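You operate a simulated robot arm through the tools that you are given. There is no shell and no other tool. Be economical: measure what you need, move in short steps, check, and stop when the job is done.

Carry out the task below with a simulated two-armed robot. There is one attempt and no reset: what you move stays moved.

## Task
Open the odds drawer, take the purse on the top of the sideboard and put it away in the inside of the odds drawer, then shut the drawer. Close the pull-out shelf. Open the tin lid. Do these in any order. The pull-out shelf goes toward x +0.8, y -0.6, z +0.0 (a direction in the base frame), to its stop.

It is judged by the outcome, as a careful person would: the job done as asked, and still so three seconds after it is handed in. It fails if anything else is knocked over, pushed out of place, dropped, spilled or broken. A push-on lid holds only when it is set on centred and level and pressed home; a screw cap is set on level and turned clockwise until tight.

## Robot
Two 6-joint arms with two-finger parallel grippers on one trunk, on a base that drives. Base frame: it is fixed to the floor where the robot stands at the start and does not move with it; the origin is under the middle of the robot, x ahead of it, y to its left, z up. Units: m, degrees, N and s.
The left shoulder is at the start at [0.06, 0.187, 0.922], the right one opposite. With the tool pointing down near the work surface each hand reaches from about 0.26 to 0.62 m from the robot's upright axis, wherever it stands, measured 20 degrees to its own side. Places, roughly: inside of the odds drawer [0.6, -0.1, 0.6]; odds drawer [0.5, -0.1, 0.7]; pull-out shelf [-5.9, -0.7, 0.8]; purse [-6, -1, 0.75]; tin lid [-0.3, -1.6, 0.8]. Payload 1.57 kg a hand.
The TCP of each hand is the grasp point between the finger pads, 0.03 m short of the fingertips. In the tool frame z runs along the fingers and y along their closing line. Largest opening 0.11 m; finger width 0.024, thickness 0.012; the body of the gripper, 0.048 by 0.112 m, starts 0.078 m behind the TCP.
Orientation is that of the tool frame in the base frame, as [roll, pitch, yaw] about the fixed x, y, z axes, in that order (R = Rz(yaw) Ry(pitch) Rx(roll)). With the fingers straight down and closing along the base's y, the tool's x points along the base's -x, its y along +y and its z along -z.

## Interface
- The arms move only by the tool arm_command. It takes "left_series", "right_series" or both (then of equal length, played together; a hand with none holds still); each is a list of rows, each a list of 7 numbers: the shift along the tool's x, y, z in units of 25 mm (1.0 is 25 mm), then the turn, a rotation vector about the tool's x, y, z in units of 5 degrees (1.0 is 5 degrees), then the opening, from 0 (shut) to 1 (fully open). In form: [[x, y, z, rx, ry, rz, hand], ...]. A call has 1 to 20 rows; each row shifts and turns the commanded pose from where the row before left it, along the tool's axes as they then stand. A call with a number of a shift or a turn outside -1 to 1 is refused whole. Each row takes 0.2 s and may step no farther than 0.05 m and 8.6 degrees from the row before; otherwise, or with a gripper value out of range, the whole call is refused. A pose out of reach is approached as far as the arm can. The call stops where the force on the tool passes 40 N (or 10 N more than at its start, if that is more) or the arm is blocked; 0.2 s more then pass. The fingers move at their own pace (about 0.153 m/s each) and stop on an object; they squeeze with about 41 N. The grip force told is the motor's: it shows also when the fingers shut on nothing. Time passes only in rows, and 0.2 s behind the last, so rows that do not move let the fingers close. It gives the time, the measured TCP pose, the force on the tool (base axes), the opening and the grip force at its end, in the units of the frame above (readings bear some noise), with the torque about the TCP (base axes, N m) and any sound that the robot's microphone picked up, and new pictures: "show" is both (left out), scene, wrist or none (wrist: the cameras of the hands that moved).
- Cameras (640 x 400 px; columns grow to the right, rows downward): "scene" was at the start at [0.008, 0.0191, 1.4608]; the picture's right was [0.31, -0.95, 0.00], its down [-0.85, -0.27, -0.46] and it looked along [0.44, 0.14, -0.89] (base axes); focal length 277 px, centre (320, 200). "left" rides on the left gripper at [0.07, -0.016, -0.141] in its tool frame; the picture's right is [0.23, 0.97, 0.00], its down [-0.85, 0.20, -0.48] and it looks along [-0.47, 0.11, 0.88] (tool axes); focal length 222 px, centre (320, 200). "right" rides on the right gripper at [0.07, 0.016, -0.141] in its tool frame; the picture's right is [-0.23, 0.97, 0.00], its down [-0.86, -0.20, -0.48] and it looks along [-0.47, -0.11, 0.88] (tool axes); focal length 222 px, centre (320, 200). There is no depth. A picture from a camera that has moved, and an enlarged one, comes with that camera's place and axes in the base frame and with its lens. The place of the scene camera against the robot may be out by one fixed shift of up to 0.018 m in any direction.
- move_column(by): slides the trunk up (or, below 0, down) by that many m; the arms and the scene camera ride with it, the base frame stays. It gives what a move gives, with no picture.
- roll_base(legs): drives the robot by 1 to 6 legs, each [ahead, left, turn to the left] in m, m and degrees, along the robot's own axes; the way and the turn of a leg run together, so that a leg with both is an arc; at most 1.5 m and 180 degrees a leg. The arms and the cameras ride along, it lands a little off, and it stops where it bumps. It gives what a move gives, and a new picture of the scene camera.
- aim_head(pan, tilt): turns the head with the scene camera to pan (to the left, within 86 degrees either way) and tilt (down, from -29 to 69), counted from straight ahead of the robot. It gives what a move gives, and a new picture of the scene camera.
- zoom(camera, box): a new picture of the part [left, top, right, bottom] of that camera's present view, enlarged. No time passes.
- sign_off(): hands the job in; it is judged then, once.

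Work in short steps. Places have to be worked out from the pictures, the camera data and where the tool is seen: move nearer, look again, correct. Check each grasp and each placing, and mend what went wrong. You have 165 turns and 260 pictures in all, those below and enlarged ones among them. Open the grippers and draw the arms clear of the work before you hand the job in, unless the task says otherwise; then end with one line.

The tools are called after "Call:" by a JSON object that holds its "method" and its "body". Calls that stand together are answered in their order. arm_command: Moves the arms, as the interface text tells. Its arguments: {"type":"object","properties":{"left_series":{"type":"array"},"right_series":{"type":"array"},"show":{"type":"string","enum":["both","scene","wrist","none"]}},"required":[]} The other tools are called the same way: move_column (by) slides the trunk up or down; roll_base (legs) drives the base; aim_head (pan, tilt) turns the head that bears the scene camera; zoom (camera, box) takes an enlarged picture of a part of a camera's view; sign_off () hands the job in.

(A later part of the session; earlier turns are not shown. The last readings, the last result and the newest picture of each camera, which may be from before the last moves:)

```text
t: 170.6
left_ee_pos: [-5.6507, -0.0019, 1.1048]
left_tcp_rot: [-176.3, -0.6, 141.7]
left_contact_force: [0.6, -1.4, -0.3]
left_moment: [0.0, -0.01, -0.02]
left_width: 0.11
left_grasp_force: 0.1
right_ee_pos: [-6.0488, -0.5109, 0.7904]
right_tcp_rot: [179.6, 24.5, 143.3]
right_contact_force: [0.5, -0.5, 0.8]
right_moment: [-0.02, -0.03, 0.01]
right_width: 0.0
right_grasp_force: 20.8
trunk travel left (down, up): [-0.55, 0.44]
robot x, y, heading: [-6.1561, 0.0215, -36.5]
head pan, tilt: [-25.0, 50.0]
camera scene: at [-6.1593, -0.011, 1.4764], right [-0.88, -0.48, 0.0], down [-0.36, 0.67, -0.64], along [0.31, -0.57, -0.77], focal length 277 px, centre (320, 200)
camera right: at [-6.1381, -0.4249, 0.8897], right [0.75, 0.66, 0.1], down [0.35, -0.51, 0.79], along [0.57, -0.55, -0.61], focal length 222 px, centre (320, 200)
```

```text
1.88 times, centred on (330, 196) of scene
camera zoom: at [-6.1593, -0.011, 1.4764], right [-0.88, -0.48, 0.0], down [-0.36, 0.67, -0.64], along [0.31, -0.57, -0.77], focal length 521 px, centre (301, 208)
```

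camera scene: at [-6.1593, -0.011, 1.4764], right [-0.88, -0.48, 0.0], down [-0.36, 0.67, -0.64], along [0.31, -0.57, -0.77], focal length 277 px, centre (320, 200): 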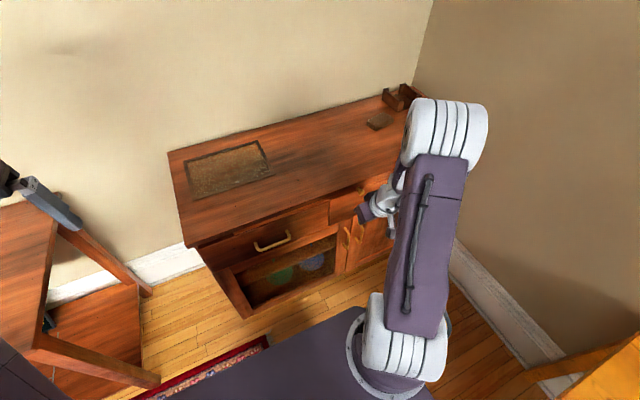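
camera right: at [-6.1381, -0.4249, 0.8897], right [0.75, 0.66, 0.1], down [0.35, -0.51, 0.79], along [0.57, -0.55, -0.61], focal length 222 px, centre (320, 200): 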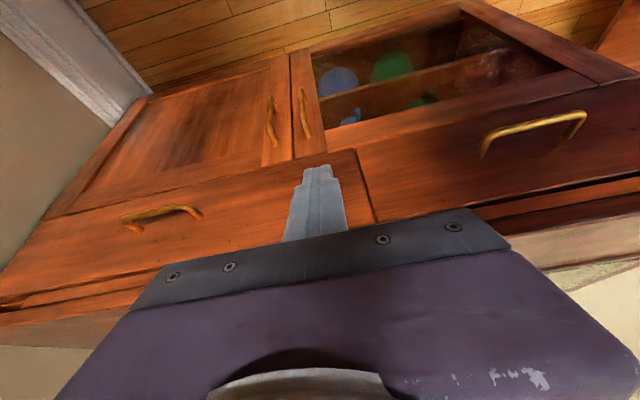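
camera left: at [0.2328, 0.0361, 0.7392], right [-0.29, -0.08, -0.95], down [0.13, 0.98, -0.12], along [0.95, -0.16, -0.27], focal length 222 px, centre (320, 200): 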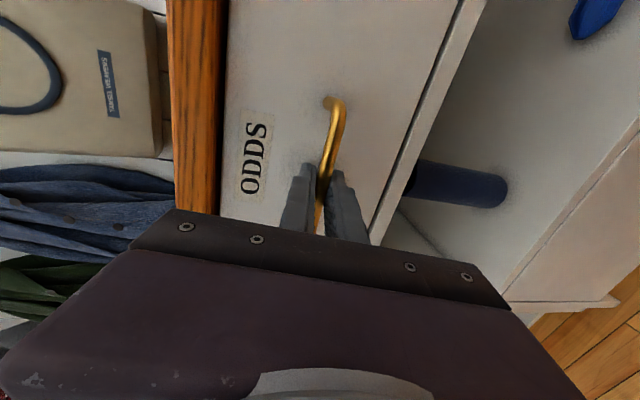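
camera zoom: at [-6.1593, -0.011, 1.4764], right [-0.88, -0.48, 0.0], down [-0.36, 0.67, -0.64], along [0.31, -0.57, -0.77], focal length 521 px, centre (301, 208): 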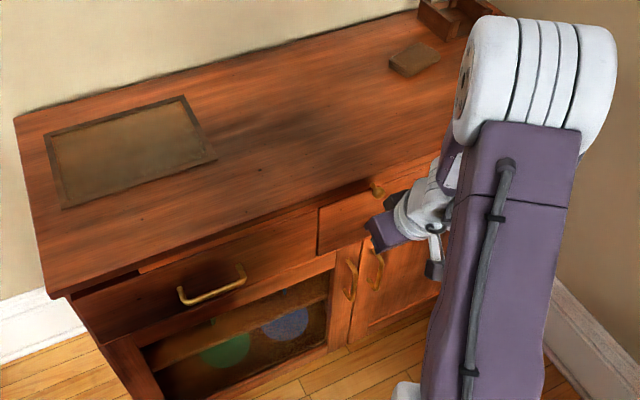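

I'll lift the right hand out of the way to inspect the shelf front.

Call:
{"method": "arm_command", "body": {"right_series": [[0.8, 0.3, -0.6, 0, 1, 0, 0], [0.8, 0.3, -0.6, 0, 1, 0, 0], [0, 0, -1, 0, 1, 0, 0], [0, 0, -1, 0, 1, 0, 0], [0, 0, -1, 0, 1, 0, 0], [0, 0, -1, 0, 0, 0, 0], [0, 0, -1, 0, 0, 0, 0], [0, 0, -1, 0, 0, 0, 0], [0, 0, -1, 0, 0, 0, 0], [0, -1, -1, 0, 0, 0, 0], [0, -1, -1, 0, 0, 0, 0], [0, -1, -1, 0, 0, 0, 0]], "show": "both"}}

Call:
{"method": "zoom", "body": {"camera": "scene", "box": [160, 90, 500, 302]}}

```text
t: 173.2
left_ee_pos: [-5.6503, -0.0022, 1.1053]
left_tcp_rot: [-176.2, -0.6, 141.8]
left_contact_force: [0.1, 0.4, -0.5]
left_moment: [0.05, -0.01, -0.02]
left_width: 0.11
left_grasp_force: 0.0
right_ee_pos: [-6.1322, -0.5256, 1.0526]
right_tcp_rot: [179.8, -0.5, 143.6]
right_contact_force: [0.3, -0.1, -0.1]
right_moment: [-0.02, -0.01, -0.02]
right_width: 0.0
right_grasp_force: 20.9
trunk travel left (down, up): [-0.55, 0.44]
robot x, y, heading: [-6.1527, 0.0205, -36.8]
head pan, tilt: [-25.0, 50.0]
camera scene: at [-6.1593, -0.012, 1.4763], right [-0.88, -0.48, 0.0], down [-0.36, 0.67, -0.64], along [0.31, -0.57, -0.77], focal length 277 px, centre (320, 200)
camera right: at [-6.1783, -0.4727, 1.1938], right [0.76, 0.65, 0.0], down [0.57, -0.67, 0.47], along [0.31, -0.35, -0.88], focal length 222 px, centre (320, 200)
```

scene: 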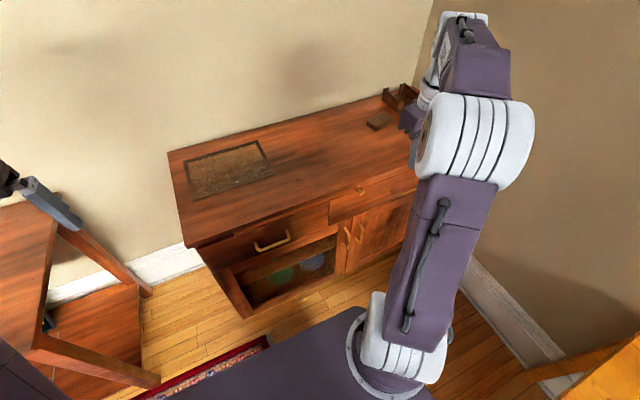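
right: 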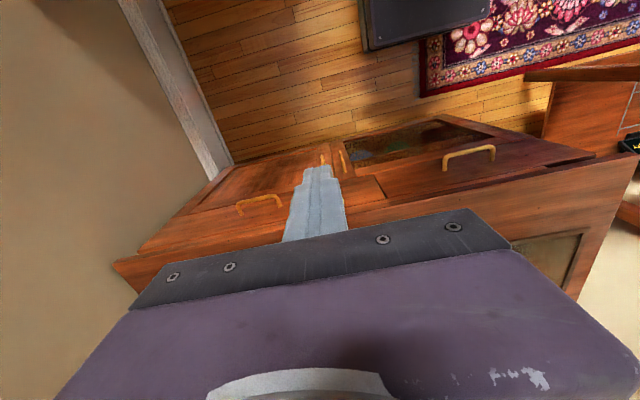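

```text
1.88 times, centred on (330, 196) of scene
camera zoom: at [-6.1593, -0.012, 1.4763], right [-0.88, -0.48, 0.0], down [-0.36, 0.67, -0.64], along [0.31, -0.57, -0.77], focal length 521 px, centre (301, 208)
```

zoom: 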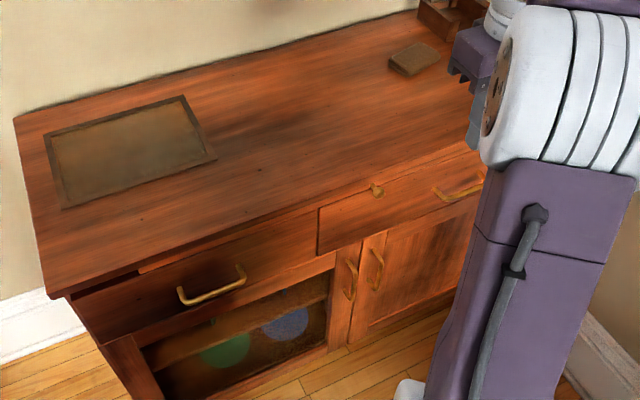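

Call:
{"method": "zoom", "body": {"camera": "scene", "box": [180, 170, 300, 245]}}

Call:
{"method": "zoom", "body": {"camera": "scene", "box": [300, 150, 420, 225]}}

```text
5.33 times, centred on (240, 208) of scene
camera zoom: at [-6.1593, -0.012, 1.4763], right [-0.88, -0.48, 0.0], down [-0.36, 0.67, -0.64], along [0.31, -0.57, -0.77], focal length 1476 px, centre (747, 160)
```

zoom: 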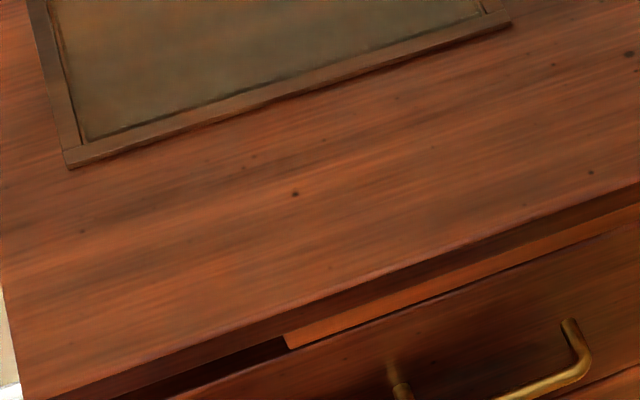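

```text
5.33 times, centred on (360, 188) of scene
camera zoom: at [-6.1593, -0.012, 1.4763], right [-0.88, -0.48, 0.0], down [-0.36, 0.67, -0.64], along [0.31, -0.57, -0.77], focal length 1476 px, centre (107, 267)
```

zoom: 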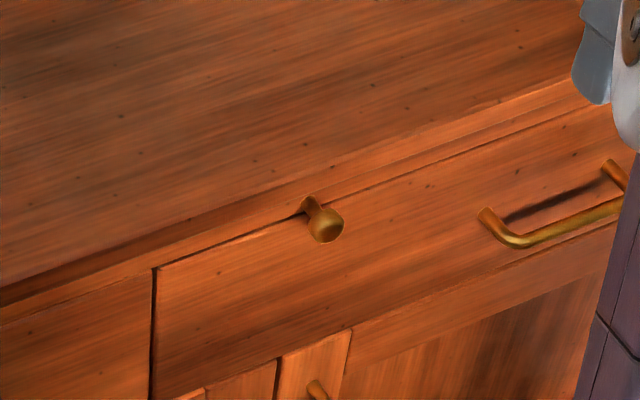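

Drawers and shelf look nearly flush, but the tilted fingertip may have hit the drawer face just below the shelf. To make sure, I'll push the shelf's own knob (v≈-4.09) with the shut fingers.

Call:
{"method": "arm_command", "body": {"right_series": [[0, 0.04, 1, 0, 0, 0, 0], [0, 0.04, 1, 0, 0, 0, 0], [0, 0.04, 1, 0, 0, 0, 0], [0, 0.04, 1, 0, 0, 0, 0], [0, 0.04, 1, 0, 0, 0, 0], [0, 0.04, 1, 0, 0, 0, 0], [0, 0.04, 1, 0, 0, 0, 0], [0, 0.04, 1, 0, 0, 0, 0], [0, 0.04, 1, 0, 0, 0, 0], [0, 0, 1, 0, 0, 0, 0], [0, 0, 0.2, 0, -1, 0, 0], [0, 0, 0, 0, -1, 0, 0], [0, 0, 0, 0, -1, 0, 0], [-0.9, 0, 0.25, 0, 0, 0, 0], [-0.9, 0, 0.25, 0, 0, 0, 0], [-0.9, 0, 0.25, 0, 0, 0, 0]], "show": "both"}}

```text
t: 176.6
left_ee_pos: [-5.6493, -0.0022, 1.1049]
left_tcp_rot: [-176.3, -0.6, 141.8]
left_contact_force: [0.3, -0.5, 0.0]
left_moment: [0.01, -0.01, 0.03]
left_width: 0.1102
left_grasp_force: 0.0
right_ee_pos: [-6.0711, -0.5574, 0.7964]
right_tcp_rot: [179.7, 14.3, 143.5]
right_contact_force: [0.2, 0.8, 0.3]
right_moment: [-0.02, -0.02, 0.0]
right_width: 0.0
right_grasp_force: 21.2
trunk travel left (down, up): [-0.55, 0.44]
robot x, y, heading: [-6.1588, 0.0211, -36.6]
head pan, tilt: [-25.0, 50.0]
camera scene: at [-6.1583, -0.0117, 1.4764], right [-0.88, -0.47, 0.0], down [-0.36, 0.67, -0.64], along [0.3, -0.57, -0.77], focal length 277 px, centre (320, 200)
camera right: at [-6.1454, -0.4841, 0.915], right [0.76, 0.65, 0.06], down [0.45, -0.59, 0.67], along [0.48, -0.48, -0.74], focal length 222 px, centre (320, 200)
```

scene: 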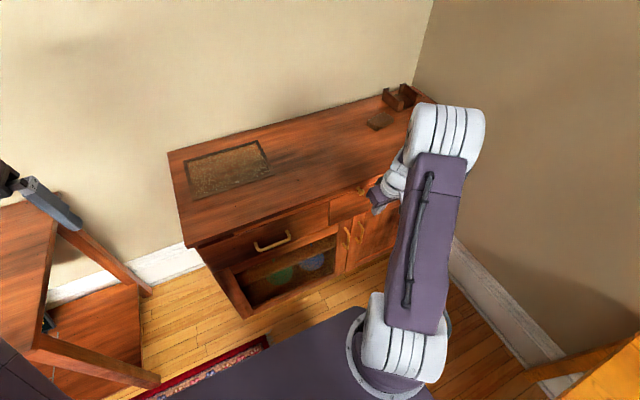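
right: 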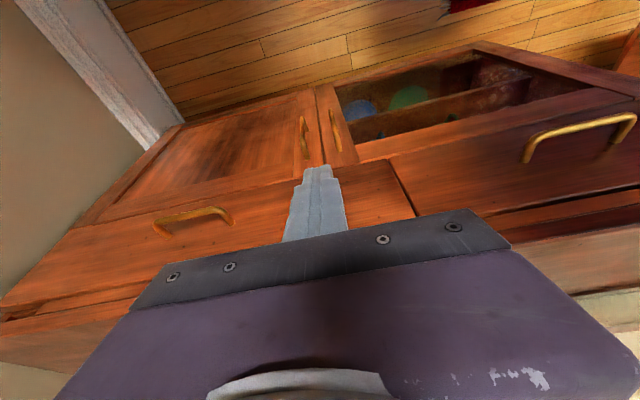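

Aligned with the knob (hidden behind the fingers). Push ahead slowly.

Call:
{"method": "arm_command", "body": {"right_series": [[-0.48, 0, 0.12, 0, 0, 0, 0], [-0.48, 0, 0.12, 0, 0, 0, 0], [-0.48, 0, 0.12, 0, 0, 0, 0], [-0.4, 0, 0.1, 0, 0, 0, 0], [-0.4, 0, 0.1, 0, 0, 0, 0], [-0.4, 0, 0.1, 0, 0, 0, 0], [-0.4, 0, 0.1, 0, 0, 0, 0], [-0.4, 0, 0.1, 0, 0, 0, 0]], "show": "wrist"}}

Call:
{"method": "zoom", "body": {"camera": "scene", "box": [300, 130, 440, 218]}}

```text
t: 178.4
left_ee_pos: [-5.6531, -0.0008, 1.1084]
left_tcp_rot: [-176.3, -0.2, 141.6]
left_contact_force: [-1.0, -1.1, -0.2]
left_moment: [0.0, -0.02, 0.0]
left_width: 0.1096
left_grasp_force: 0.0
right_ee_pos: [-6.0091, -0.6049, 0.7961]
right_tcp_rot: [179.3, 14.0, 143.3]
right_contact_force: [-27.7, 20.4, -1.1]
right_moment: [0.53, 0.78, -0.08]
right_width: 0.0
right_grasp_force: 21.5
trunk travel left (down, up): [-0.55, 0.44]
robot x, y, heading: [-6.1542, 0.0222, -36.6]
head pan, tilt: [-25.0, 50.0]
camera right: at [-6.0823, -0.532, 0.916], right [0.76, 0.65, 0.07], down [0.45, -0.59, 0.67], along [0.47, -0.48, -0.74], focal length 222 px, centre (320, 200)
```

right: 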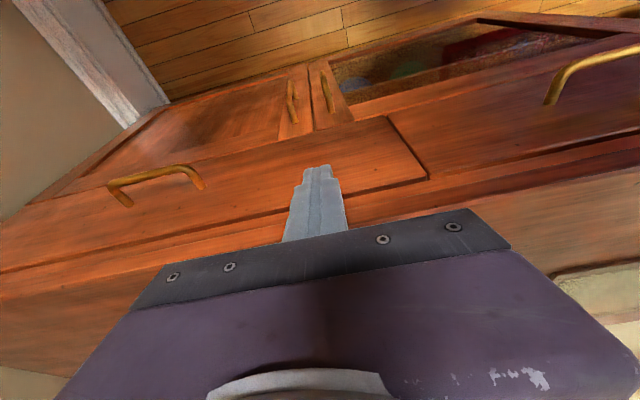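

```text
4.55 times, centred on (370, 174) of scene
camera zoom: at [-6.1652, -0.0077, 1.4763], right [-0.88, -0.47, 0.0], down [-0.36, 0.67, -0.65], along [0.31, -0.57, -0.76], focal length 1258 px, centre (93, 318)
```

zoom: 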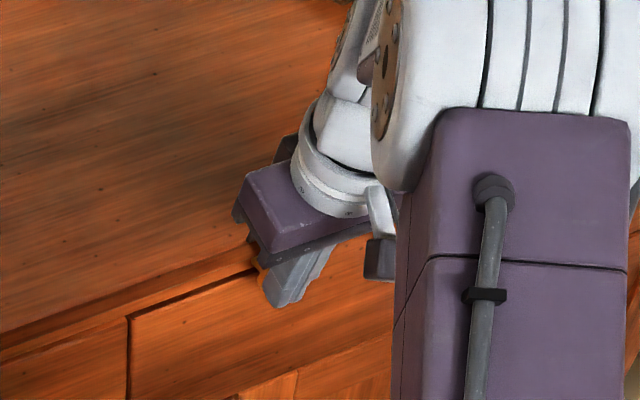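

Firm resistance on the knob: shelf is at its stop. Retract and lift the hand, then reposition for the purse at ≈(-5.92,-0.945).

Call:
{"method": "arm_command", "body": {"right_series": [[0.9, 0, -0.25, 0, 0, 0, 0], [0.9, 0, -0.25, 0, 0, 0, 0], [0.9, 0, -0.25, 0, 0, 0, 0], [0.9, 0, -0.25, 0, 0, 0, 0], [0, 0, -1, 0, 1, 0, 0], [0, 0, -1, 0, 1, 0, 0], [0, 0, -1, 0, 1, 0, 0], [0, 0, -1, 0, 0, 0, 0], [0, 0, -1, 0, 0, 0, 0], [0, 0, -1, 0, 0, 0, 0.5], [0, 0, -1, 0, 0, 0, 0.9], [0, 0, -1, 0, 0, 0, 0.9], [0, 0, -1, 0, 0, 0, 0.9], [0, 0, -1, 0, 0, 0, 0.9]], "show": "none"}}

Call:
{"method": "roll_base", "body": {"legs": [[0.2, 0, 0], [0, -0.43, 0]]}}

Call:
{"method": "aim_head", "body": {"pan": -15, "tilt": 50}}

```text
t: 181.4
left_ee_pos: [-5.6488, -0.0006, 1.1053]
left_tcp_rot: [-176.3, -0.6, 141.7]
left_contact_force: [-0.4, 0.2, 0.3]
left_moment: [0.03, 0.02, 0.01]
left_width: 0.1099
left_grasp_force: 0.1
right_ee_pos: [-6.0845, -0.5499, 1.0469]
right_tcp_rot: [179.7, -0.6, 143.5]
right_contact_force: [0.2, -0.8, 0.6]
right_moment: [0.01, 0.0, 0.0]
right_width: 0.099
right_grasp_force: 0.0
trunk travel left (down, up): [-0.55, 0.44]
robot x, y, heading: [-6.1547, 0.016, -36.6]
head pan, tilt: [-25.0, 50.0]
```

```text
t: 185.2
left_ee_pos: [-5.7438, -0.4639, 1.1053]
left_tcp_rot: [-176.3, -0.6, 141.9]
left_contact_force: [0.0, -0.2, 1.4]
left_moment: [0.05, -0.01, 0.0]
left_width: 0.1098
left_grasp_force: 0.0
right_ee_pos: [-6.1794, -1.0121, 1.0459]
right_tcp_rot: [179.7, -0.4, 143.5]
right_contact_force: [-0.2, 0.1, 0.5]
right_moment: [-0.02, 0.02, 0.02]
right_width: 0.099
right_grasp_force: 0.1
trunk travel left (down, up): [-0.55, 0.44]
robot x, y, heading: [-6.2481, -0.4414, -36.6]
head pan, tilt: [-25.0, 50.0]
camera scene: at [-6.2533, -0.4747, 1.4764], right [-0.88, -0.48, 0.0], down [-0.36, 0.67, -0.64], along [0.31, -0.57, -0.77], focal length 277 px, centre (320, 200)
```

scene: 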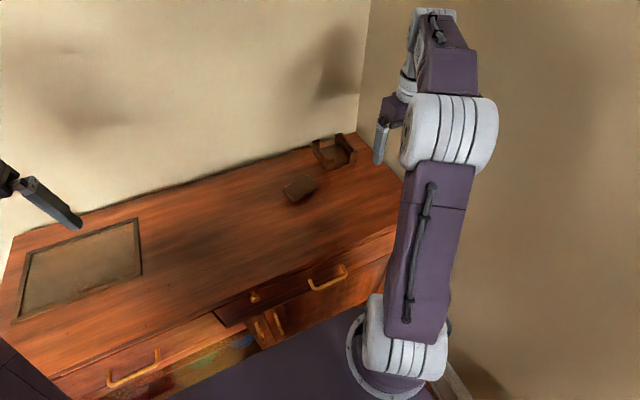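

```text
t: 185.9
left_ee_pos: [-5.7448, -0.4655, 1.1055]
left_tcp_rot: [-176.3, -0.6, 141.8]
left_contact_force: [-0.1, -0.2, 0.7]
left_moment: [0.02, 0.01, -0.04]
left_width: 0.11
left_grasp_force: 0.0
right_ee_pos: [-6.1792, -1.0125, 1.0452]
right_tcp_rot: [179.7, -0.6, 143.6]
right_contact_force: [-0.2, -0.4, -0.2]
right_moment: [0.03, 0.01, 0.03]
right_width: 0.099
right_grasp_force: 0.1
trunk travel left (down, up): [-0.55, 0.44]
robot x, y, heading: [-6.25, -0.4421, -36.6]
head pan, tilt: [-15.0, 50.0]
camera scene: at [-6.2421, -0.4672, 1.4764], right [-0.78, -0.62, 0.0], down [-0.48, 0.6, -0.64], along [0.4, -0.5, -0.77], focal length 277 px, centre (320, 200)
```

scene: 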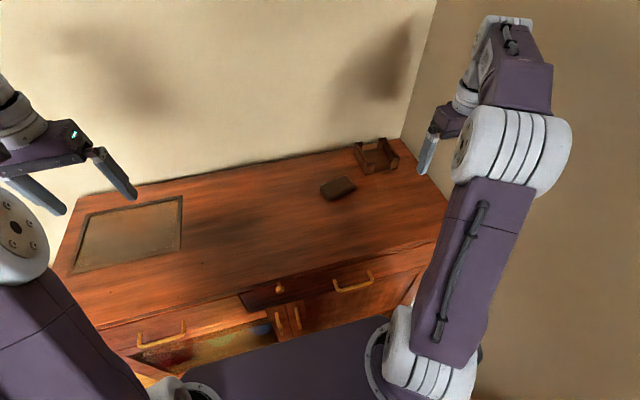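

Call:
{"method": "zoom", "body": {"camera": "scene", "box": [300, 150, 380, 200]}}

```text
8.00 times, centred on (340, 175) of scene
camera zoom: at [-6.2421, -0.4672, 1.4764], right [-0.78, -0.62, 0.0], down [-0.48, 0.6, -0.64], along [0.4, -0.5, -0.77], focal length 2214 px, centre (160, 400)
```

zoom: 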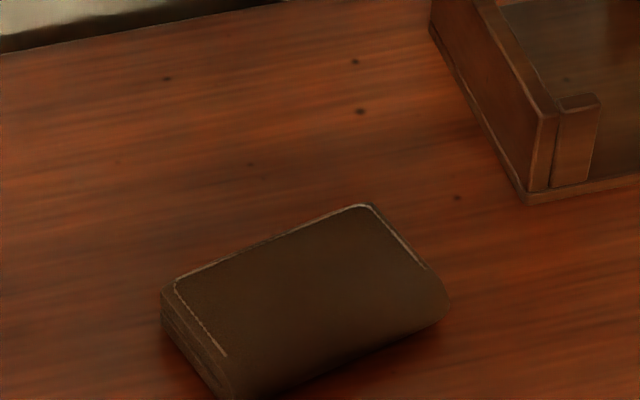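

Purse centre ≈(-5.927,-0.948), about 0.09×0.06×0.02, short side near the ahead direction. I'll move above it and turn the hand ~80° so the fingers close on the short side.

Call:
{"method": "arm_command", "body": {"right_series": [[-0.81, 1, 0, 0, 0, 0, 1], [-0.81, 1, 0, 0, 0, 0, 1], [-0.81, 1, 0, 0, 0, 0, 1], [-0.81, 1, 0, 0, 0, 0, 1], [-0.81, 1, 0, 0, 0, 0, 1], [-0.81, 1, 0, 0, 0, 0, 1], [-0.81, 1, 0, 0, 0, 0, 1], [-0.81, 1, 0, 0, 0, 0, 1]], "show": "none"}}

Call:
{"method": "arm_command", "body": {"right_series": [[0, 0, 0.3, 0, 0, 1, 1], [0, 0, 0.3, 0, 0, 1, 1], [0, 0, 0.3, 0, 0, 1, 1], [0, 0, 0.3, 0, 0, 1, 1], [0, 0, 0.3, 0, 0, 1, 1], [0, 0, 0.3, 0, 0, 1, 1], [0, 0, 0.3, 0, 0, 1, 1], [0, 0, 0.3, 0, 0, 1, 1], [0, 0, 0.3, 0, 0, 1, 1], [0, 0, 0.3, 0, 0, 1, 1], [0, 0, 0, 0, 0, 1, 1], [0, 0, 0, 0, 0, 1, 1], [0, 0, 0, 0, 0, 1, 1], [0, 0, 0, 0, 0, 1, 1], [0, 0, 0, 0, 0, 1, 1], [0, 0, 0, 0, 0, 1, 1]], "show": "both"}}

```text
t: 187.7
left_ee_pos: [-5.7421, -0.4636, 1.1053]
left_tcp_rot: [-176.3, -0.5, 141.8]
left_contact_force: [0.0, -0.2, -0.2]
left_moment: [0.02, 0.01, 0.0]
left_width: 0.11
left_grasp_force: 0.0
right_ee_pos: [-5.9476, -0.9295, 1.0332]
right_tcp_rot: [179.7, -0.6, 143.5]
right_contact_force: [0.5, 0.6, -0.2]
right_moment: [-0.01, 0.02, -0.02]
right_width: 0.1099
right_grasp_force: 0.0
right hand out of reach, approached as far as the arm can: row 7, 8
trunk travel left (down, up): [-0.55, 0.44]
robot x, y, heading: [-6.2465, -0.4395, -36.6]
head pan, tilt: [-15.0, 50.0]
```

```text
t: 191.1
left_ee_pos: [-5.7423, -0.4638, 1.1054]
left_tcp_rot: [-176.3, -0.6, 142.0]
left_contact_force: [-0.1, -0.2, -0.7]
left_moment: [0.02, 0.0, -0.02]
left_width: 0.1101
left_grasp_force: 0.1
right_ee_pos: [-5.9501, -0.929, 0.9568]
right_tcp_rot: [-179.5, -0.4, 63.5]
right_contact_force: [0.1, 0.4, 0.1]
right_moment: [-0.01, 0.03, -0.03]
right_width: 0.1101
right_grasp_force: 0.0
trunk travel left (down, up): [-0.55, 0.44]
robot x, y, heading: [-6.2469, -0.4494, -36.6]
head pan, tilt: [-15.0, 50.0]
camera scene: at [-6.2419, -0.4671, 1.4764], right [-0.78, -0.62, 0.0], down [-0.48, 0.6, -0.64], along [0.4, -0.5, -0.77], focal length 277 px, centre (320, 200)
camera right: at [-5.9044, -0.8754, 1.0979], right [0.77, -0.64, -0.01], down [-0.56, -0.68, 0.47], along [-0.31, -0.36, -0.88], focal length 222 px, centre (320, 200)
```

scene: 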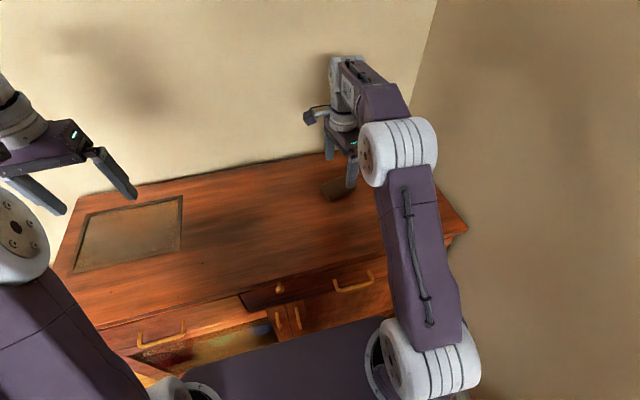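
right: 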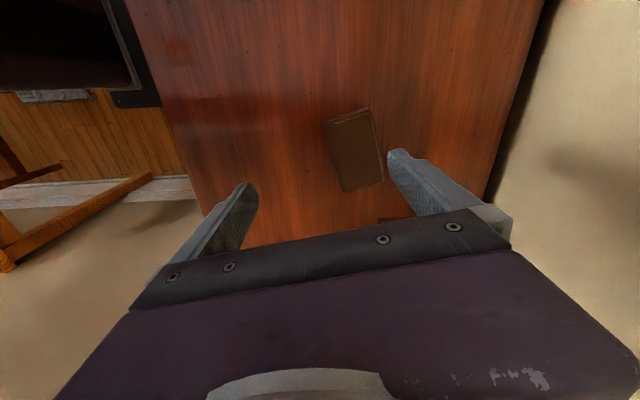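

Wallet centre ≈(-5.923,-0.953). Shift over it, adjust the angle, descend part way.

Call:
{"method": "arm_command", "body": {"right_series": [[-0.17, 0.7, 0, 0, 0, -0.45, 1], [-0.17, 0.7, 0, 0, 0, -0.45, 1], [0, 0, 0.8, 0, 0, 0, 1], [0, 0, 0.8, 0, 0, 0, 1]], "show": "wrist"}}

```text
t: 192.1
left_ee_pos: [-5.7431, -0.4648, 1.104]
left_tcp_rot: [-176.3, -0.6, 141.9]
left_contact_force: [-1.0, -0.9, 0.4]
left_moment: [0.01, -0.03, 0.0]
left_width: 0.1101
left_grasp_force: 0.1
right_ee_pos: [-5.9228, -0.9527, 0.9154]
right_tcp_rot: [-179.3, -0.4, 68.0]
right_contact_force: [-0.5, 0.6, -0.4]
right_moment: [0.03, 0.0, 0.02]
right_width: 0.11
right_grasp_force: 0.1
trunk travel left (down, up): [-0.55, 0.44]
robot x, y, heading: [-6.2497, -0.445, -36.4]
head pan, tilt: [-15.0, 50.0]
camera right: at [-5.8811, -0.8936, 1.0564], right [0.82, -0.57, -0.01], down [-0.5, -0.72, 0.47], along [-0.28, -0.38, -0.88], focal length 222 px, centre (320, 200)
```

right: 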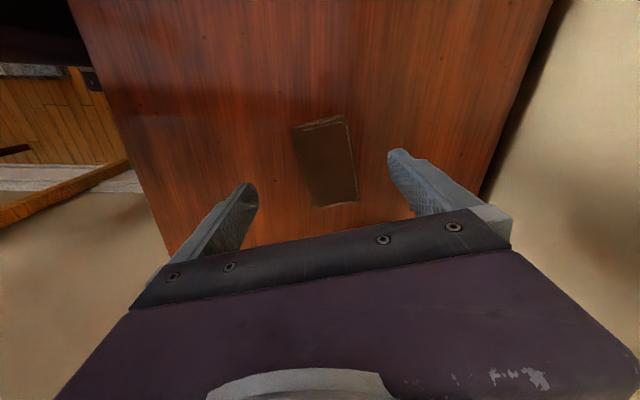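

Centred. Descend 0.05 and close.

Call:
{"method": "arm_command", "body": {"right_series": [[0, 0.1, 0.8, 0, 0, 0, 1], [0, 0.1, 0.8, 0, 0, 0, 1], [0, 0, 0.35, 0, 0, 0, 1]], "show": "wrist"}}

```text
t: 192.9
left_ee_pos: [-5.7425, -0.4643, 1.1051]
left_tcp_rot: [-176.3, -0.6, 141.9]
left_contact_force: [-0.4, -0.6, -0.2]
left_moment: [0.02, -0.02, 0.02]
left_width: 0.1099
left_grasp_force: 0.1
right_ee_pos: [-5.9184, -0.9523, 0.8685]
right_tcp_rot: [-179.5, -0.3, 68.0]
right_contact_force: [0.7, 0.5, 0.2]
right_moment: [0.0, 0.0, 0.0]
right_width: 0.1099
right_grasp_force: 0.1
trunk travel left (down, up): [-0.55, 0.44]
robot x, y, heading: [-6.2478, -0.4398, -36.6]
head pan, tilt: [-15.0, 50.0]
camera right: at [-5.877, -0.894, 1.009], right [0.82, -0.57, -0.01], down [-0.5, -0.72, 0.47], along [-0.28, -0.38, -0.88], focal length 222 px, centre (320, 200)
```

right: 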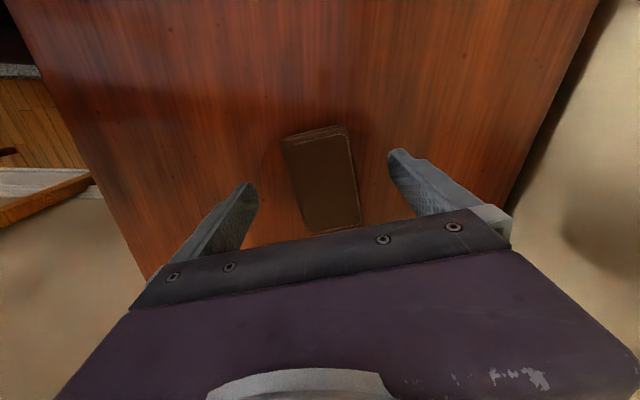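

Call:
{"method": "arm_command", "body": {"right_series": [[0, 0, 0.2, 0, 0, 0, 1], [0, 0, 0.2, 0, 0, 0, 1]], "show": "none"}}

Call:
{"method": "zoom", "body": {"camera": "scene", "box": [280, 130, 400, 205]}}

```text
t: 193.5
left_ee_pos: [-5.7442, -0.465, 1.1057]
left_tcp_rot: [-176.2, -0.6, 142.0]
left_contact_force: [-0.6, 0.4, 0.4]
left_moment: [0.0, 0.01, -0.02]
left_width: 0.1098
left_grasp_force: 0.0
right_ee_pos: [-5.9186, -0.9518, 0.8579]
right_tcp_rot: [-179.4, -0.4, 68.1]
right_contact_force: [-0.9, -1.1, 0.0]
right_moment: [-0.01, 0.01, 0.0]
right_width: 0.1101
right_grasp_force: 0.0
trunk travel left (down, up): [-0.55, 0.44]
robot x, y, heading: [-6.2488, -0.443, -36.7]
head pan, tilt: [-15.0, 50.0]
```

```text
5.33 times, centred on (340, 168) of scene
camera zoom: at [-6.2419, -0.4671, 1.4764], right [-0.78, -0.62, 0.0], down [-0.48, 0.6, -0.64], along [0.4, -0.5, -0.77], focal length 1476 px, centre (213, 373)
```

zoom: 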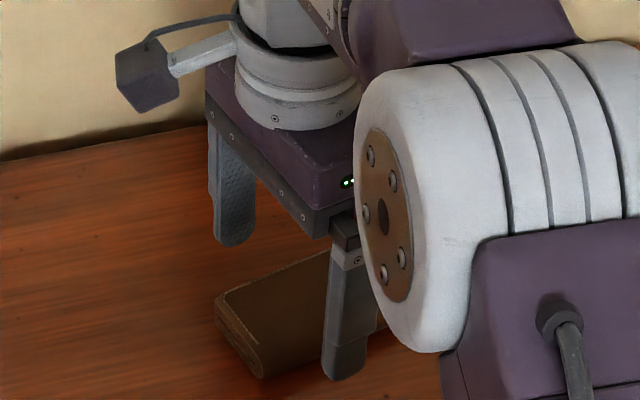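

Call:
{"method": "arm_command", "body": {"right_series": [[0, 0, 0.15, 0, 0, 0, 1], [0, 0, 0.15, 0, 0, 0, 1], [0, 0, 0.15, 0, 0, 0, 1]], "show": "wrist"}}

```text
t: 194.3
left_ee_pos: [-5.7432, -0.4643, 1.1063]
left_tcp_rot: [-176.3, -0.6, 141.9]
left_contact_force: [0.8, 0.5, 0.0]
left_moment: [0.01, 0.0, -0.02]
left_width: 0.1103
left_grasp_force: 0.0
right_ee_pos: [-5.9184, -0.9525, 0.8474]
right_tcp_rot: [-179.4, -0.3, 68.1]
right_contact_force: [0.6, -0.1, -0.4]
right_moment: [0.01, -0.02, 0.02]
right_width: 0.1098
right_grasp_force: 0.1
trunk travel left (down, up): [-0.55, 0.44]
robot x, y, heading: [-6.2481, -0.442, -36.6]
head pan, tilt: [-15.0, 50.0]
camera right: at [-5.8767, -0.8949, 0.9883], right [0.82, -0.57, -0.01], down [-0.5, -0.72, 0.47], along [-0.28, -0.38, -0.88], focal length 222 px, centre (320, 200)
```

right: 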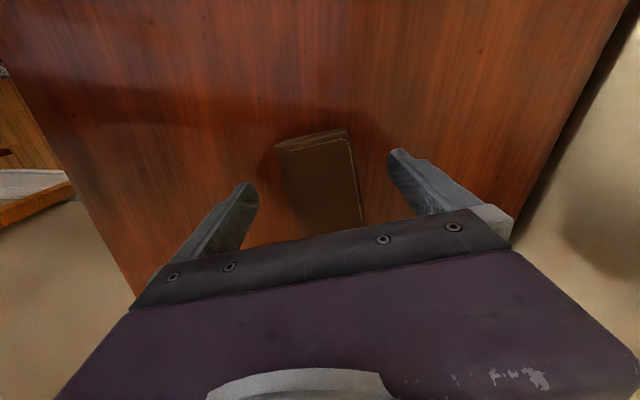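

No contact yet, so the surface is lower than thought. Continue down in small steps.

Call:
{"method": "arm_command", "body": {"right_series": [[-0.2, 0, 0.15, 0, 0, 0, 1], [0, 0, 0.15, 0, 0, 0, 1], [0, 0, 0.15, 0, 0, 0, 1], [0, 0, 0.12, 0, 0, 0, 1]], "show": "none"}}

Call:
{"method": "zoom", "body": {"camera": "scene", "box": [280, 130, 400, 205]}}

```text
t: 195.3
left_ee_pos: [-5.7427, -0.4647, 1.1052]
left_tcp_rot: [-176.3, -0.6, 142.0]
left_contact_force: [-0.6, -0.3, 0.5]
left_moment: [-0.02, 0.0, 0.01]
left_width: 0.1099
left_grasp_force: 0.1
right_ee_pos: [-5.9197, -0.9572, 0.8328]
right_tcp_rot: [-179.5, -0.3, 68.0]
right_contact_force: [0.1, -0.8, -0.5]
right_moment: [0.04, 0.05, 0.01]
right_width: 0.1099
right_grasp_force: 0.1
trunk travel left (down, up): [-0.55, 0.44]
robot x, y, heading: [-6.2513, -0.4453, -36.4]
head pan, tilt: [-15.0, 50.0]
```

```text
5.33 times, centred on (340, 168) of scene
camera zoom: at [-6.2419, -0.4672, 1.4764], right [-0.78, -0.62, 0.0], down [-0.48, 0.6, -0.64], along [0.4, -0.5, -0.77], focal length 1476 px, centre (213, 373)
```

zoom: 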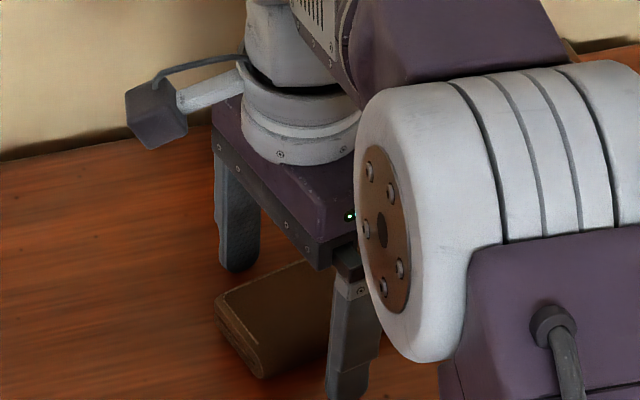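

Call:
{"method": "arm_command", "body": {"right_series": [[0, 0, 0.12, 0, 0, 0, 1], [0, 0, 0.12, 0, 0, 0, 1], [0, 0, 0.12, 0, 0, 0, 1]], "show": "both"}}

```text
t: 196.3
left_ee_pos: [-5.7441, -0.4614, 1.106]
left_tcp_rot: [-176.1, -0.5, 141.8]
left_contact_force: [0.8, -0.2, -0.1]
left_moment: [0.02, -0.01, -0.02]
left_width: 0.11
left_grasp_force: 0.1
right_ee_pos: [-5.9189, -0.9575, 0.8296]
right_tcp_rot: [-180.0, 0.0, 68.1]
right_contact_force: [-1.7, 4.4, 22.8]
right_moment: [0.64, 1.24, -0.27]
right_width: 0.1102
right_grasp_force: 0.2
trunk travel left (down, up): [-0.55, 0.44]
robot x, y, heading: [-6.2499, -0.4425, -36.4]
head pan, tilt: [-15.0, 50.0]
stopped in row 3 (right hand): the force on the tool passed its limit (the readings are from after the stop); the commanded pose is now the measured one
camera scene: at [-6.2429, -0.4637, 1.4764], right [-0.78, -0.62, 0.0], down [-0.48, 0.6, -0.64], along [0.4, -0.51, -0.76], focal length 277 px, centre (320, 200)
camera right: at [-5.8783, -0.898, 0.9709], right [0.82, -0.57, 0.0], down [-0.51, -0.72, 0.48], along [-0.27, -0.39, -0.88], focal length 222 px, centre (320, 200)
```

scene: 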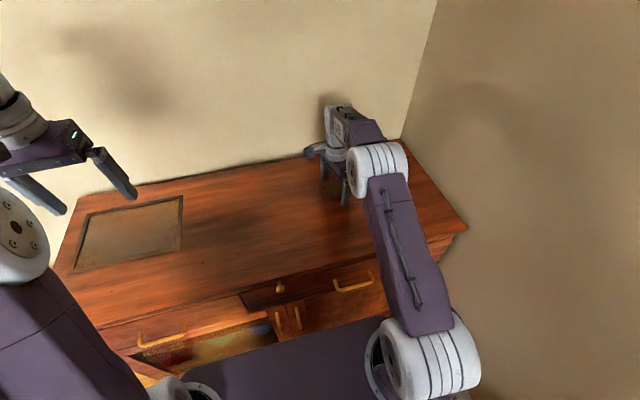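
right: 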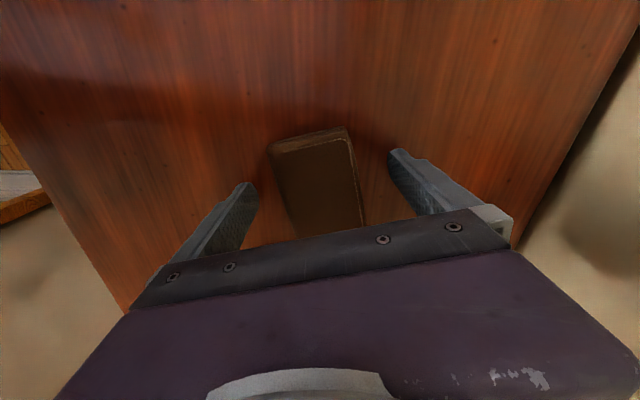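

Touched the top at tip z≈0.80. Raise 3 mm and close on the purse.

Call:
{"method": "arm_command", "body": {"right_series": [[0, 0, -0.15, 0, 0, 0, 1], [0, 0, 0, 0, 0, 0, 0.4], [0, 0, 0, 0, 0, 0, 0], [0, 0, 0, 0, 0, 0, 0], [0, 0, 0, 0, 0, 0, 0]], "show": "wrist"}}

```text
t: 197.5
left_ee_pos: [-5.7449, -0.4646, 1.1054]
left_tcp_rot: [-176.3, -0.6, 141.7]
left_contact_force: [0.3, 0.0, 0.2]
left_moment: [0.01, -0.04, 0.0]
left_width: 0.1102
left_grasp_force: 0.0
right_ee_pos: [-5.9189, -0.9587, 0.8303]
right_tcp_rot: [-179.7, -0.2, 68.0]
right_contact_force: [1.4, -3.2, 5.6]
right_moment: [-0.22, -0.21, -0.04]
right_width: 0.0589
right_grasp_force: 41.7
trunk travel left (down, up): [-0.55, 0.44]
robot x, y, heading: [-6.2494, -0.4468, -36.3]
head pan, tilt: [-15.0, 50.0]
camera right: at [-5.8781, -0.9006, 0.9711], right [0.82, -0.57, 0.0], down [-0.5, -0.72, 0.48], along [-0.28, -0.39, -0.88], focal length 222 px, centre (320, 200)
```

right: 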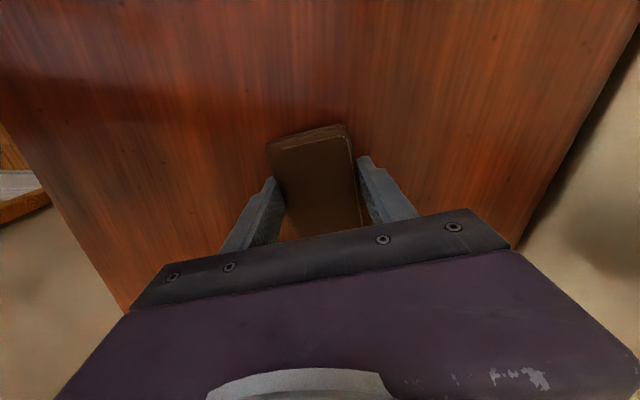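

Gripped at 0.059 m. Lift and check.

Call:
{"method": "arm_command", "body": {"right_series": [[0, 0, -0.5, 0, 0, 0, 0], [0, 0, -1, 0, 0, 0, 0], [0, 0, -1, 0, 0, 0, 0], [0, 0, -1, 0, 0, 0, 0], [0, 0, -1, 0, 0, 0, 0], [0, 0, -1, 0, 0, 0, 0], [0, 0, -1, 0, 0, 0, 0]], "show": "both"}}

```text
t: 199.1
left_ee_pos: [-5.7437, -0.4657, 1.1051]
left_tcp_rot: [-176.4, -0.7, 141.9]
left_contact_force: [0.2, -0.1, 0.0]
left_moment: [0.0, -0.01, 0.01]
left_width: 0.1099
left_grasp_force: 0.1
right_ee_pos: [-5.9318, -0.947, 0.9852]
right_tcp_rot: [-179.9, -0.1, 68.0]
right_contact_force: [-0.2, -0.6, -0.7]
right_moment: [-0.03, -0.01, -0.02]
right_width: 0.0591
right_grasp_force: 41.3
right hand out of reach, approached as far as the arm can: row 6, 7
trunk travel left (down, up): [-0.55, 0.44]
robot x, y, heading: [-6.2478, -0.4422, -36.6]
head pan, tilt: [-15.0, 50.0]
camera scene: at [-6.2423, -0.4667, 1.4763], right [-0.78, -0.62, 0.0], down [-0.48, 0.6, -0.64], along [0.4, -0.5, -0.77], focal length 277 px, centre (320, 200)
camera right: at [-5.8908, -0.8894, 1.1262], right [0.82, -0.57, 0.0], down [-0.5, -0.72, 0.48], along [-0.28, -0.39, -0.88], focal length 222 px, centre (320, 200)
```

scene: 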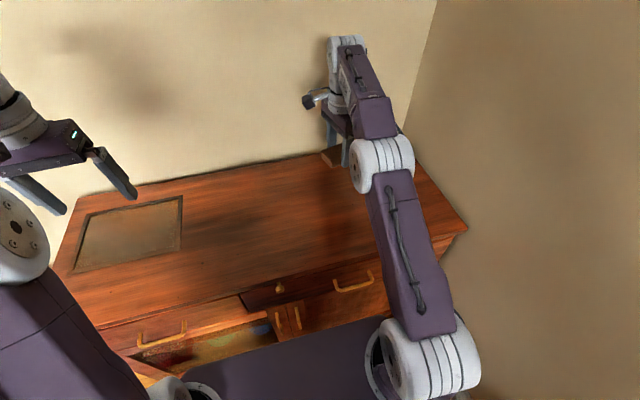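
right: 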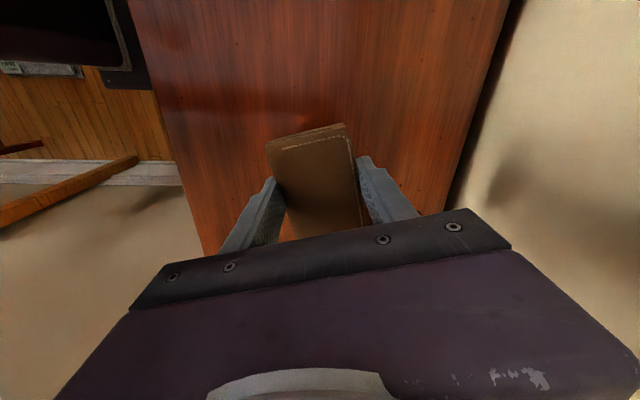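

Purse held. Tuck the right hand back toward the robot, then retrace the route without turning (facing the hall wall).

Call:
{"method": "arm_command", "body": {"right_series": [[0.25, -0.9, -0.2, 0, 0, 0, 0], [0.25, -0.9, -0.2, 0, 0, 0, 0], [0.25, -0.9, -0.4, 0, 0, 0, 0], [0.25, -0.9, -0.4, 0, 0, 0, 0], [0.25, -0.9, -0.4, 0, 0, 0, 0], [0.25, -0.9, -0.4, 0, 0, 0, 0]], "show": "none"}}

Call:
{"method": "roll_base", "body": {"legs": [[0, 0.45, 0], [-0.55, 0, 0], [0, 1.0, 0], [0, 1.15, 0]]}}

```text
t: 200.5
left_ee_pos: [-5.7442, -0.4638, 1.1059]
left_tcp_rot: [-176.3, -0.5, 141.9]
left_contact_force: [0.2, -0.2, 0.1]
left_moment: [-0.02, -0.04, 0.0]
left_width: 0.1101
left_grasp_force: 0.1
right_ee_pos: [-6.0421, -0.8631, 1.0356]
right_tcp_rot: [-180.0, -0.2, 67.9]
right_contact_force: [0.2, -1.1, -1.2]
right_moment: [0.03, -0.01, -0.02]
right_width: 0.0591
right_grasp_force: 41.0
trunk travel left (down, up): [-0.55, 0.44]
robot x, y, heading: [-6.2489, -0.438, -36.4]
head pan, tilt: [-15.0, 50.0]
```

```text
t: 216.2
left_ee_pos: [-4.6235, 1.9351, 1.1052]
left_tcp_rot: [-176.2, -0.6, 141.3]
left_contact_force: [0.1, 0.9, -0.5]
left_moment: [-0.01, -0.01, -0.05]
left_width: 0.11
left_grasp_force: 0.0
right_ee_pos: [-4.9253, 1.5383, 1.0368]
right_tcp_rot: [-179.8, -0.2, 67.5]
right_contact_force: [-0.1, 0.2, -0.5]
right_moment: [0.01, 0.0, 0.02]
right_width: 0.0592
right_grasp_force: 41.1
trunk travel left (down, up): [-0.55, 0.44]
robot x, y, heading: [-5.1268, 1.9622, -37.2]
head pan, tilt: [-15.0, 50.0]
camera scene: at [-5.1225, 1.9373, 1.4764], right [-0.79, -0.61, 0.0], down [-0.47, 0.61, -0.64], along [0.39, -0.51, -0.77], focal length 277 px, centre (320, 200)
```

scene: 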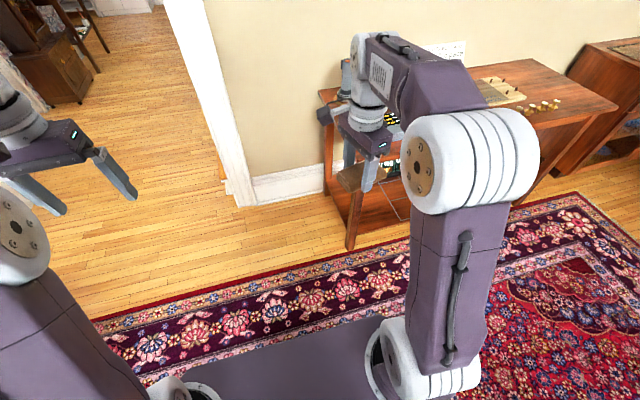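

Doorway is ahead-left. Diagonal leg to align with it, then look.

Call:
{"method": "roll_base", "body": {"legs": [[0.6, 0.83, 0.5]]}}

Call:
{"method": "aim_head", "body": {"pan": 0, "tilt": 25}}

```text
t: 221.5
left_ee_pos: [-3.6484, 2.2556, 1.1044]
left_tcp_rot: [-176.4, -0.6, 142.9]
left_contact_force: [0.2, 0.3, -0.8]
left_moment: [-0.01, 0.01, -0.01]
left_width: 0.1099
left_grasp_force: 0.2
right_ee_pos: [-3.9381, 1.8509, 1.0365]
right_tcp_rot: [-179.8, -0.1, 69.2]
right_contact_force: [-0.5, -0.8, -1.0]
right_moment: [0.0, 0.02, 0.0]
right_width: 0.0589
right_grasp_force: 40.8
trunk travel left (down, up): [-0.55, 0.44]
robot x, y, heading: [-4.1499, 2.2708, -35.7]
head pan, tilt: [-15.0, 50.0]
camera scene: at [-4.1466, 2.2435, 1.4764], right [-0.77, -0.64, 0.0], down [-0.49, 0.59, -0.64], along [0.41, -0.5, -0.77], focal length 277 px, centre (320, 200)
```

scene: 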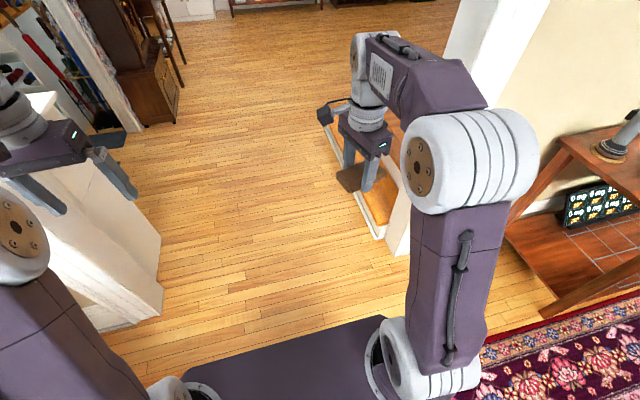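

```text
t: 222.4
left_ee_pos: [-3.6488, 2.2555, 1.1054]
left_tcp_rot: [-176.3, -0.6, 143.0]
left_contact_force: [0.5, 0.0, 0.3]
left_moment: [-0.01, 0.01, -0.03]
left_width: 0.11
left_grasp_force: 0.0
right_ee_pos: [-3.9398, 1.8512, 1.0381]
right_tcp_rot: [-179.8, -0.2, 69.2]
right_contact_force: [0.3, -0.3, 0.0]
right_moment: [-0.02, -0.01, -0.01]
right_width: 0.0588
right_grasp_force: 41.0
trunk travel left (down, up): [-0.55, 0.44]
robot x, y, heading: [-4.1543, 2.2664, -35.2]
head pan, tilt: [0.0, 25.0]
camera scene: at [-4.1209, 2.2492, 1.5138], right [-0.58, -0.81, 0.0], down [-0.34, 0.25, -0.91], along [0.74, -0.53, -0.42], focal length 277 px, centre (320, 200)
```

scene: 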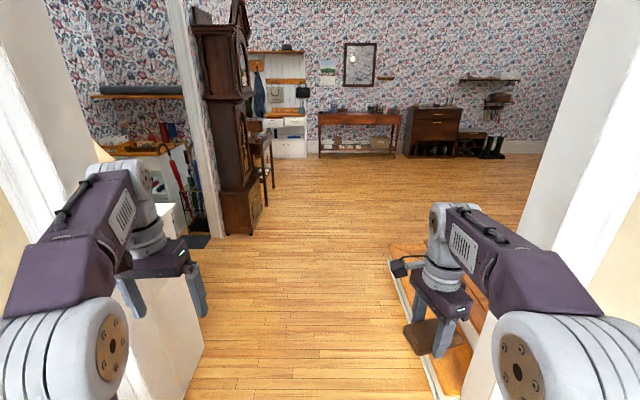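

Passage clear. Drive straight through into the hall.

Call:
{"method": "roll_base", "body": {"legs": [[0, 0, -1.7], [1.5, 0, 0], [1.5, 0, 0]]}}

```text
t: 237.2
left_ee_pos: [-1.2513, 0.4566, 1.1057]
left_tcp_rot: [-176.2, -0.6, 142.7]
left_contact_force: [-0.2, -0.1, -0.3]
left_moment: [-0.01, -0.01, -0.03]
left_width: 0.1099
left_grasp_force: 0.0
right_ee_pos: [-1.5436, 0.0516, 1.037]
right_tcp_rot: [-179.9, -0.2, 68.9]
right_contact_force: [0.1, -0.4, -1.5]
right_moment: [0.06, -0.03, 0.0]
right_width: 0.0591
right_grasp_force: 41.4
trunk travel left (down, up): [-0.55, 0.44]
robot x, y, heading: [-1.7571, 0.4733, -35.9]
head pan, tilt: [0.0, 25.0]
camera scene: at [-1.7235, 0.452, 1.5139], right [-0.58, -0.81, 0.0], down [-0.34, 0.25, -0.91], along [0.74, -0.53, -0.42], focal length 277 px, centre (320, 200)
```

scene: 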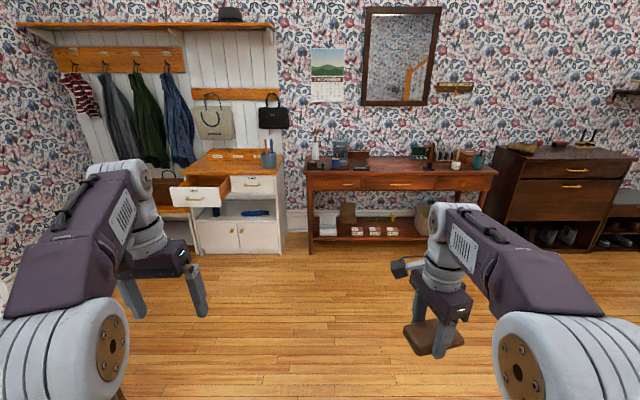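

Back in the hall; the drawer is still open. Drive ahead and strafe left to the drawer.

Call:
{"method": "roll_base", "body": {"legs": [[0, 0, -1.2], [1.2, 0, 0], [0, 1.1, 0]]}}

Call:
{"method": "aim_head", "body": {"pan": -5, "tilt": 50}}

```text
t: 248.8
left_ee_pos: [0.3438, 0.6223, 1.1063]
left_tcp_rot: [-176.3, -0.7, 142.7]
left_contact_force: [-0.3, 0.3, 0.5]
left_moment: [0.05, 0.02, 0.01]
left_width: 0.1102
left_grasp_force: 0.1
right_ee_pos: [0.0527, 0.2205, 1.0379]
right_tcp_rot: [-179.8, -0.2, 68.8]
right_contact_force: [-0.4, 0.2, -1.7]
right_moment: [0.02, 0.0, 0.01]
right_width: 0.0593
right_grasp_force: 41.1
trunk travel left (down, up): [-0.55, 0.44]
robot x, y, heading: [-0.1587, 0.6347, -35.7]
head pan, tilt: [0.0, 25.0]
camera scene: at [-0.1284, 0.6191, 1.5139], right [-0.58, -0.81, 0.0], down [-0.34, 0.25, -0.91], along [0.74, -0.53, -0.42], focal length 277 px, centre (320, 200)
```

scene: 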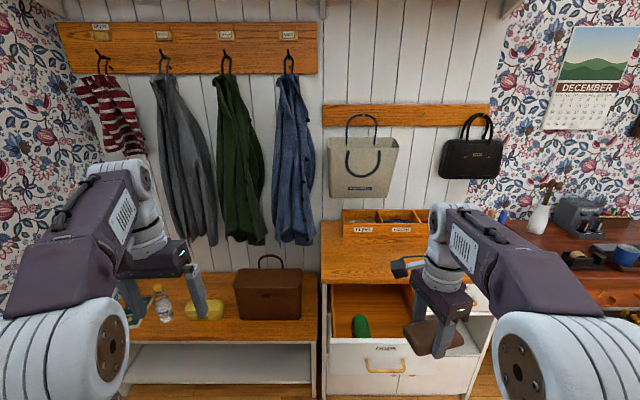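

```text
t: 249.7
left_ee_pos: [0.3438, 0.6234, 1.1051]
left_tcp_rot: [-176.3, -0.6, 142.6]
left_contact_force: [-0.8, 0.1, 0.0]
left_moment: [0.04, 0.01, 0.03]
left_width: 0.1102
left_grasp_force: 0.1
right_ee_pos: [0.0526, 0.2195, 1.0345]
right_tcp_rot: [-179.8, -0.2, 69.0]
right_contact_force: [0.9, 0.3, -0.1]
right_moment: [0.02, 0.0, 0.0]
right_width: 0.0586
right_grasp_force: 41.5
trunk travel left (down, up): [-0.55, 0.44]
robot x, y, heading: [-0.1632, 0.6362, -35.8]
head pan, tilt: [-5.0, 50.0]
camera scene: at [-0.1449, 0.6224, 1.4764], right [-0.65, -0.76, 0.0], down [-0.58, 0.5, -0.64], along [0.49, -0.42, -0.77], focal length 277 px, centre (320, 200)
```

scene: 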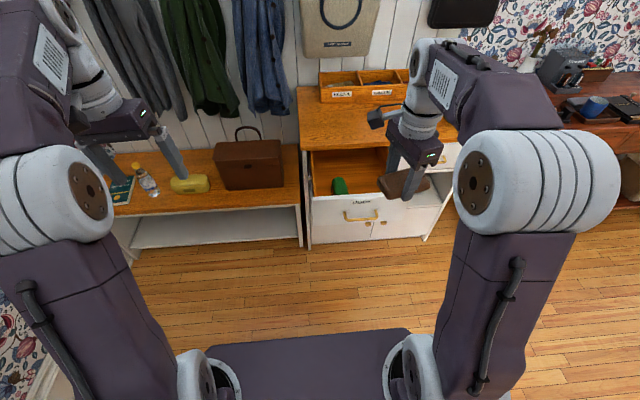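

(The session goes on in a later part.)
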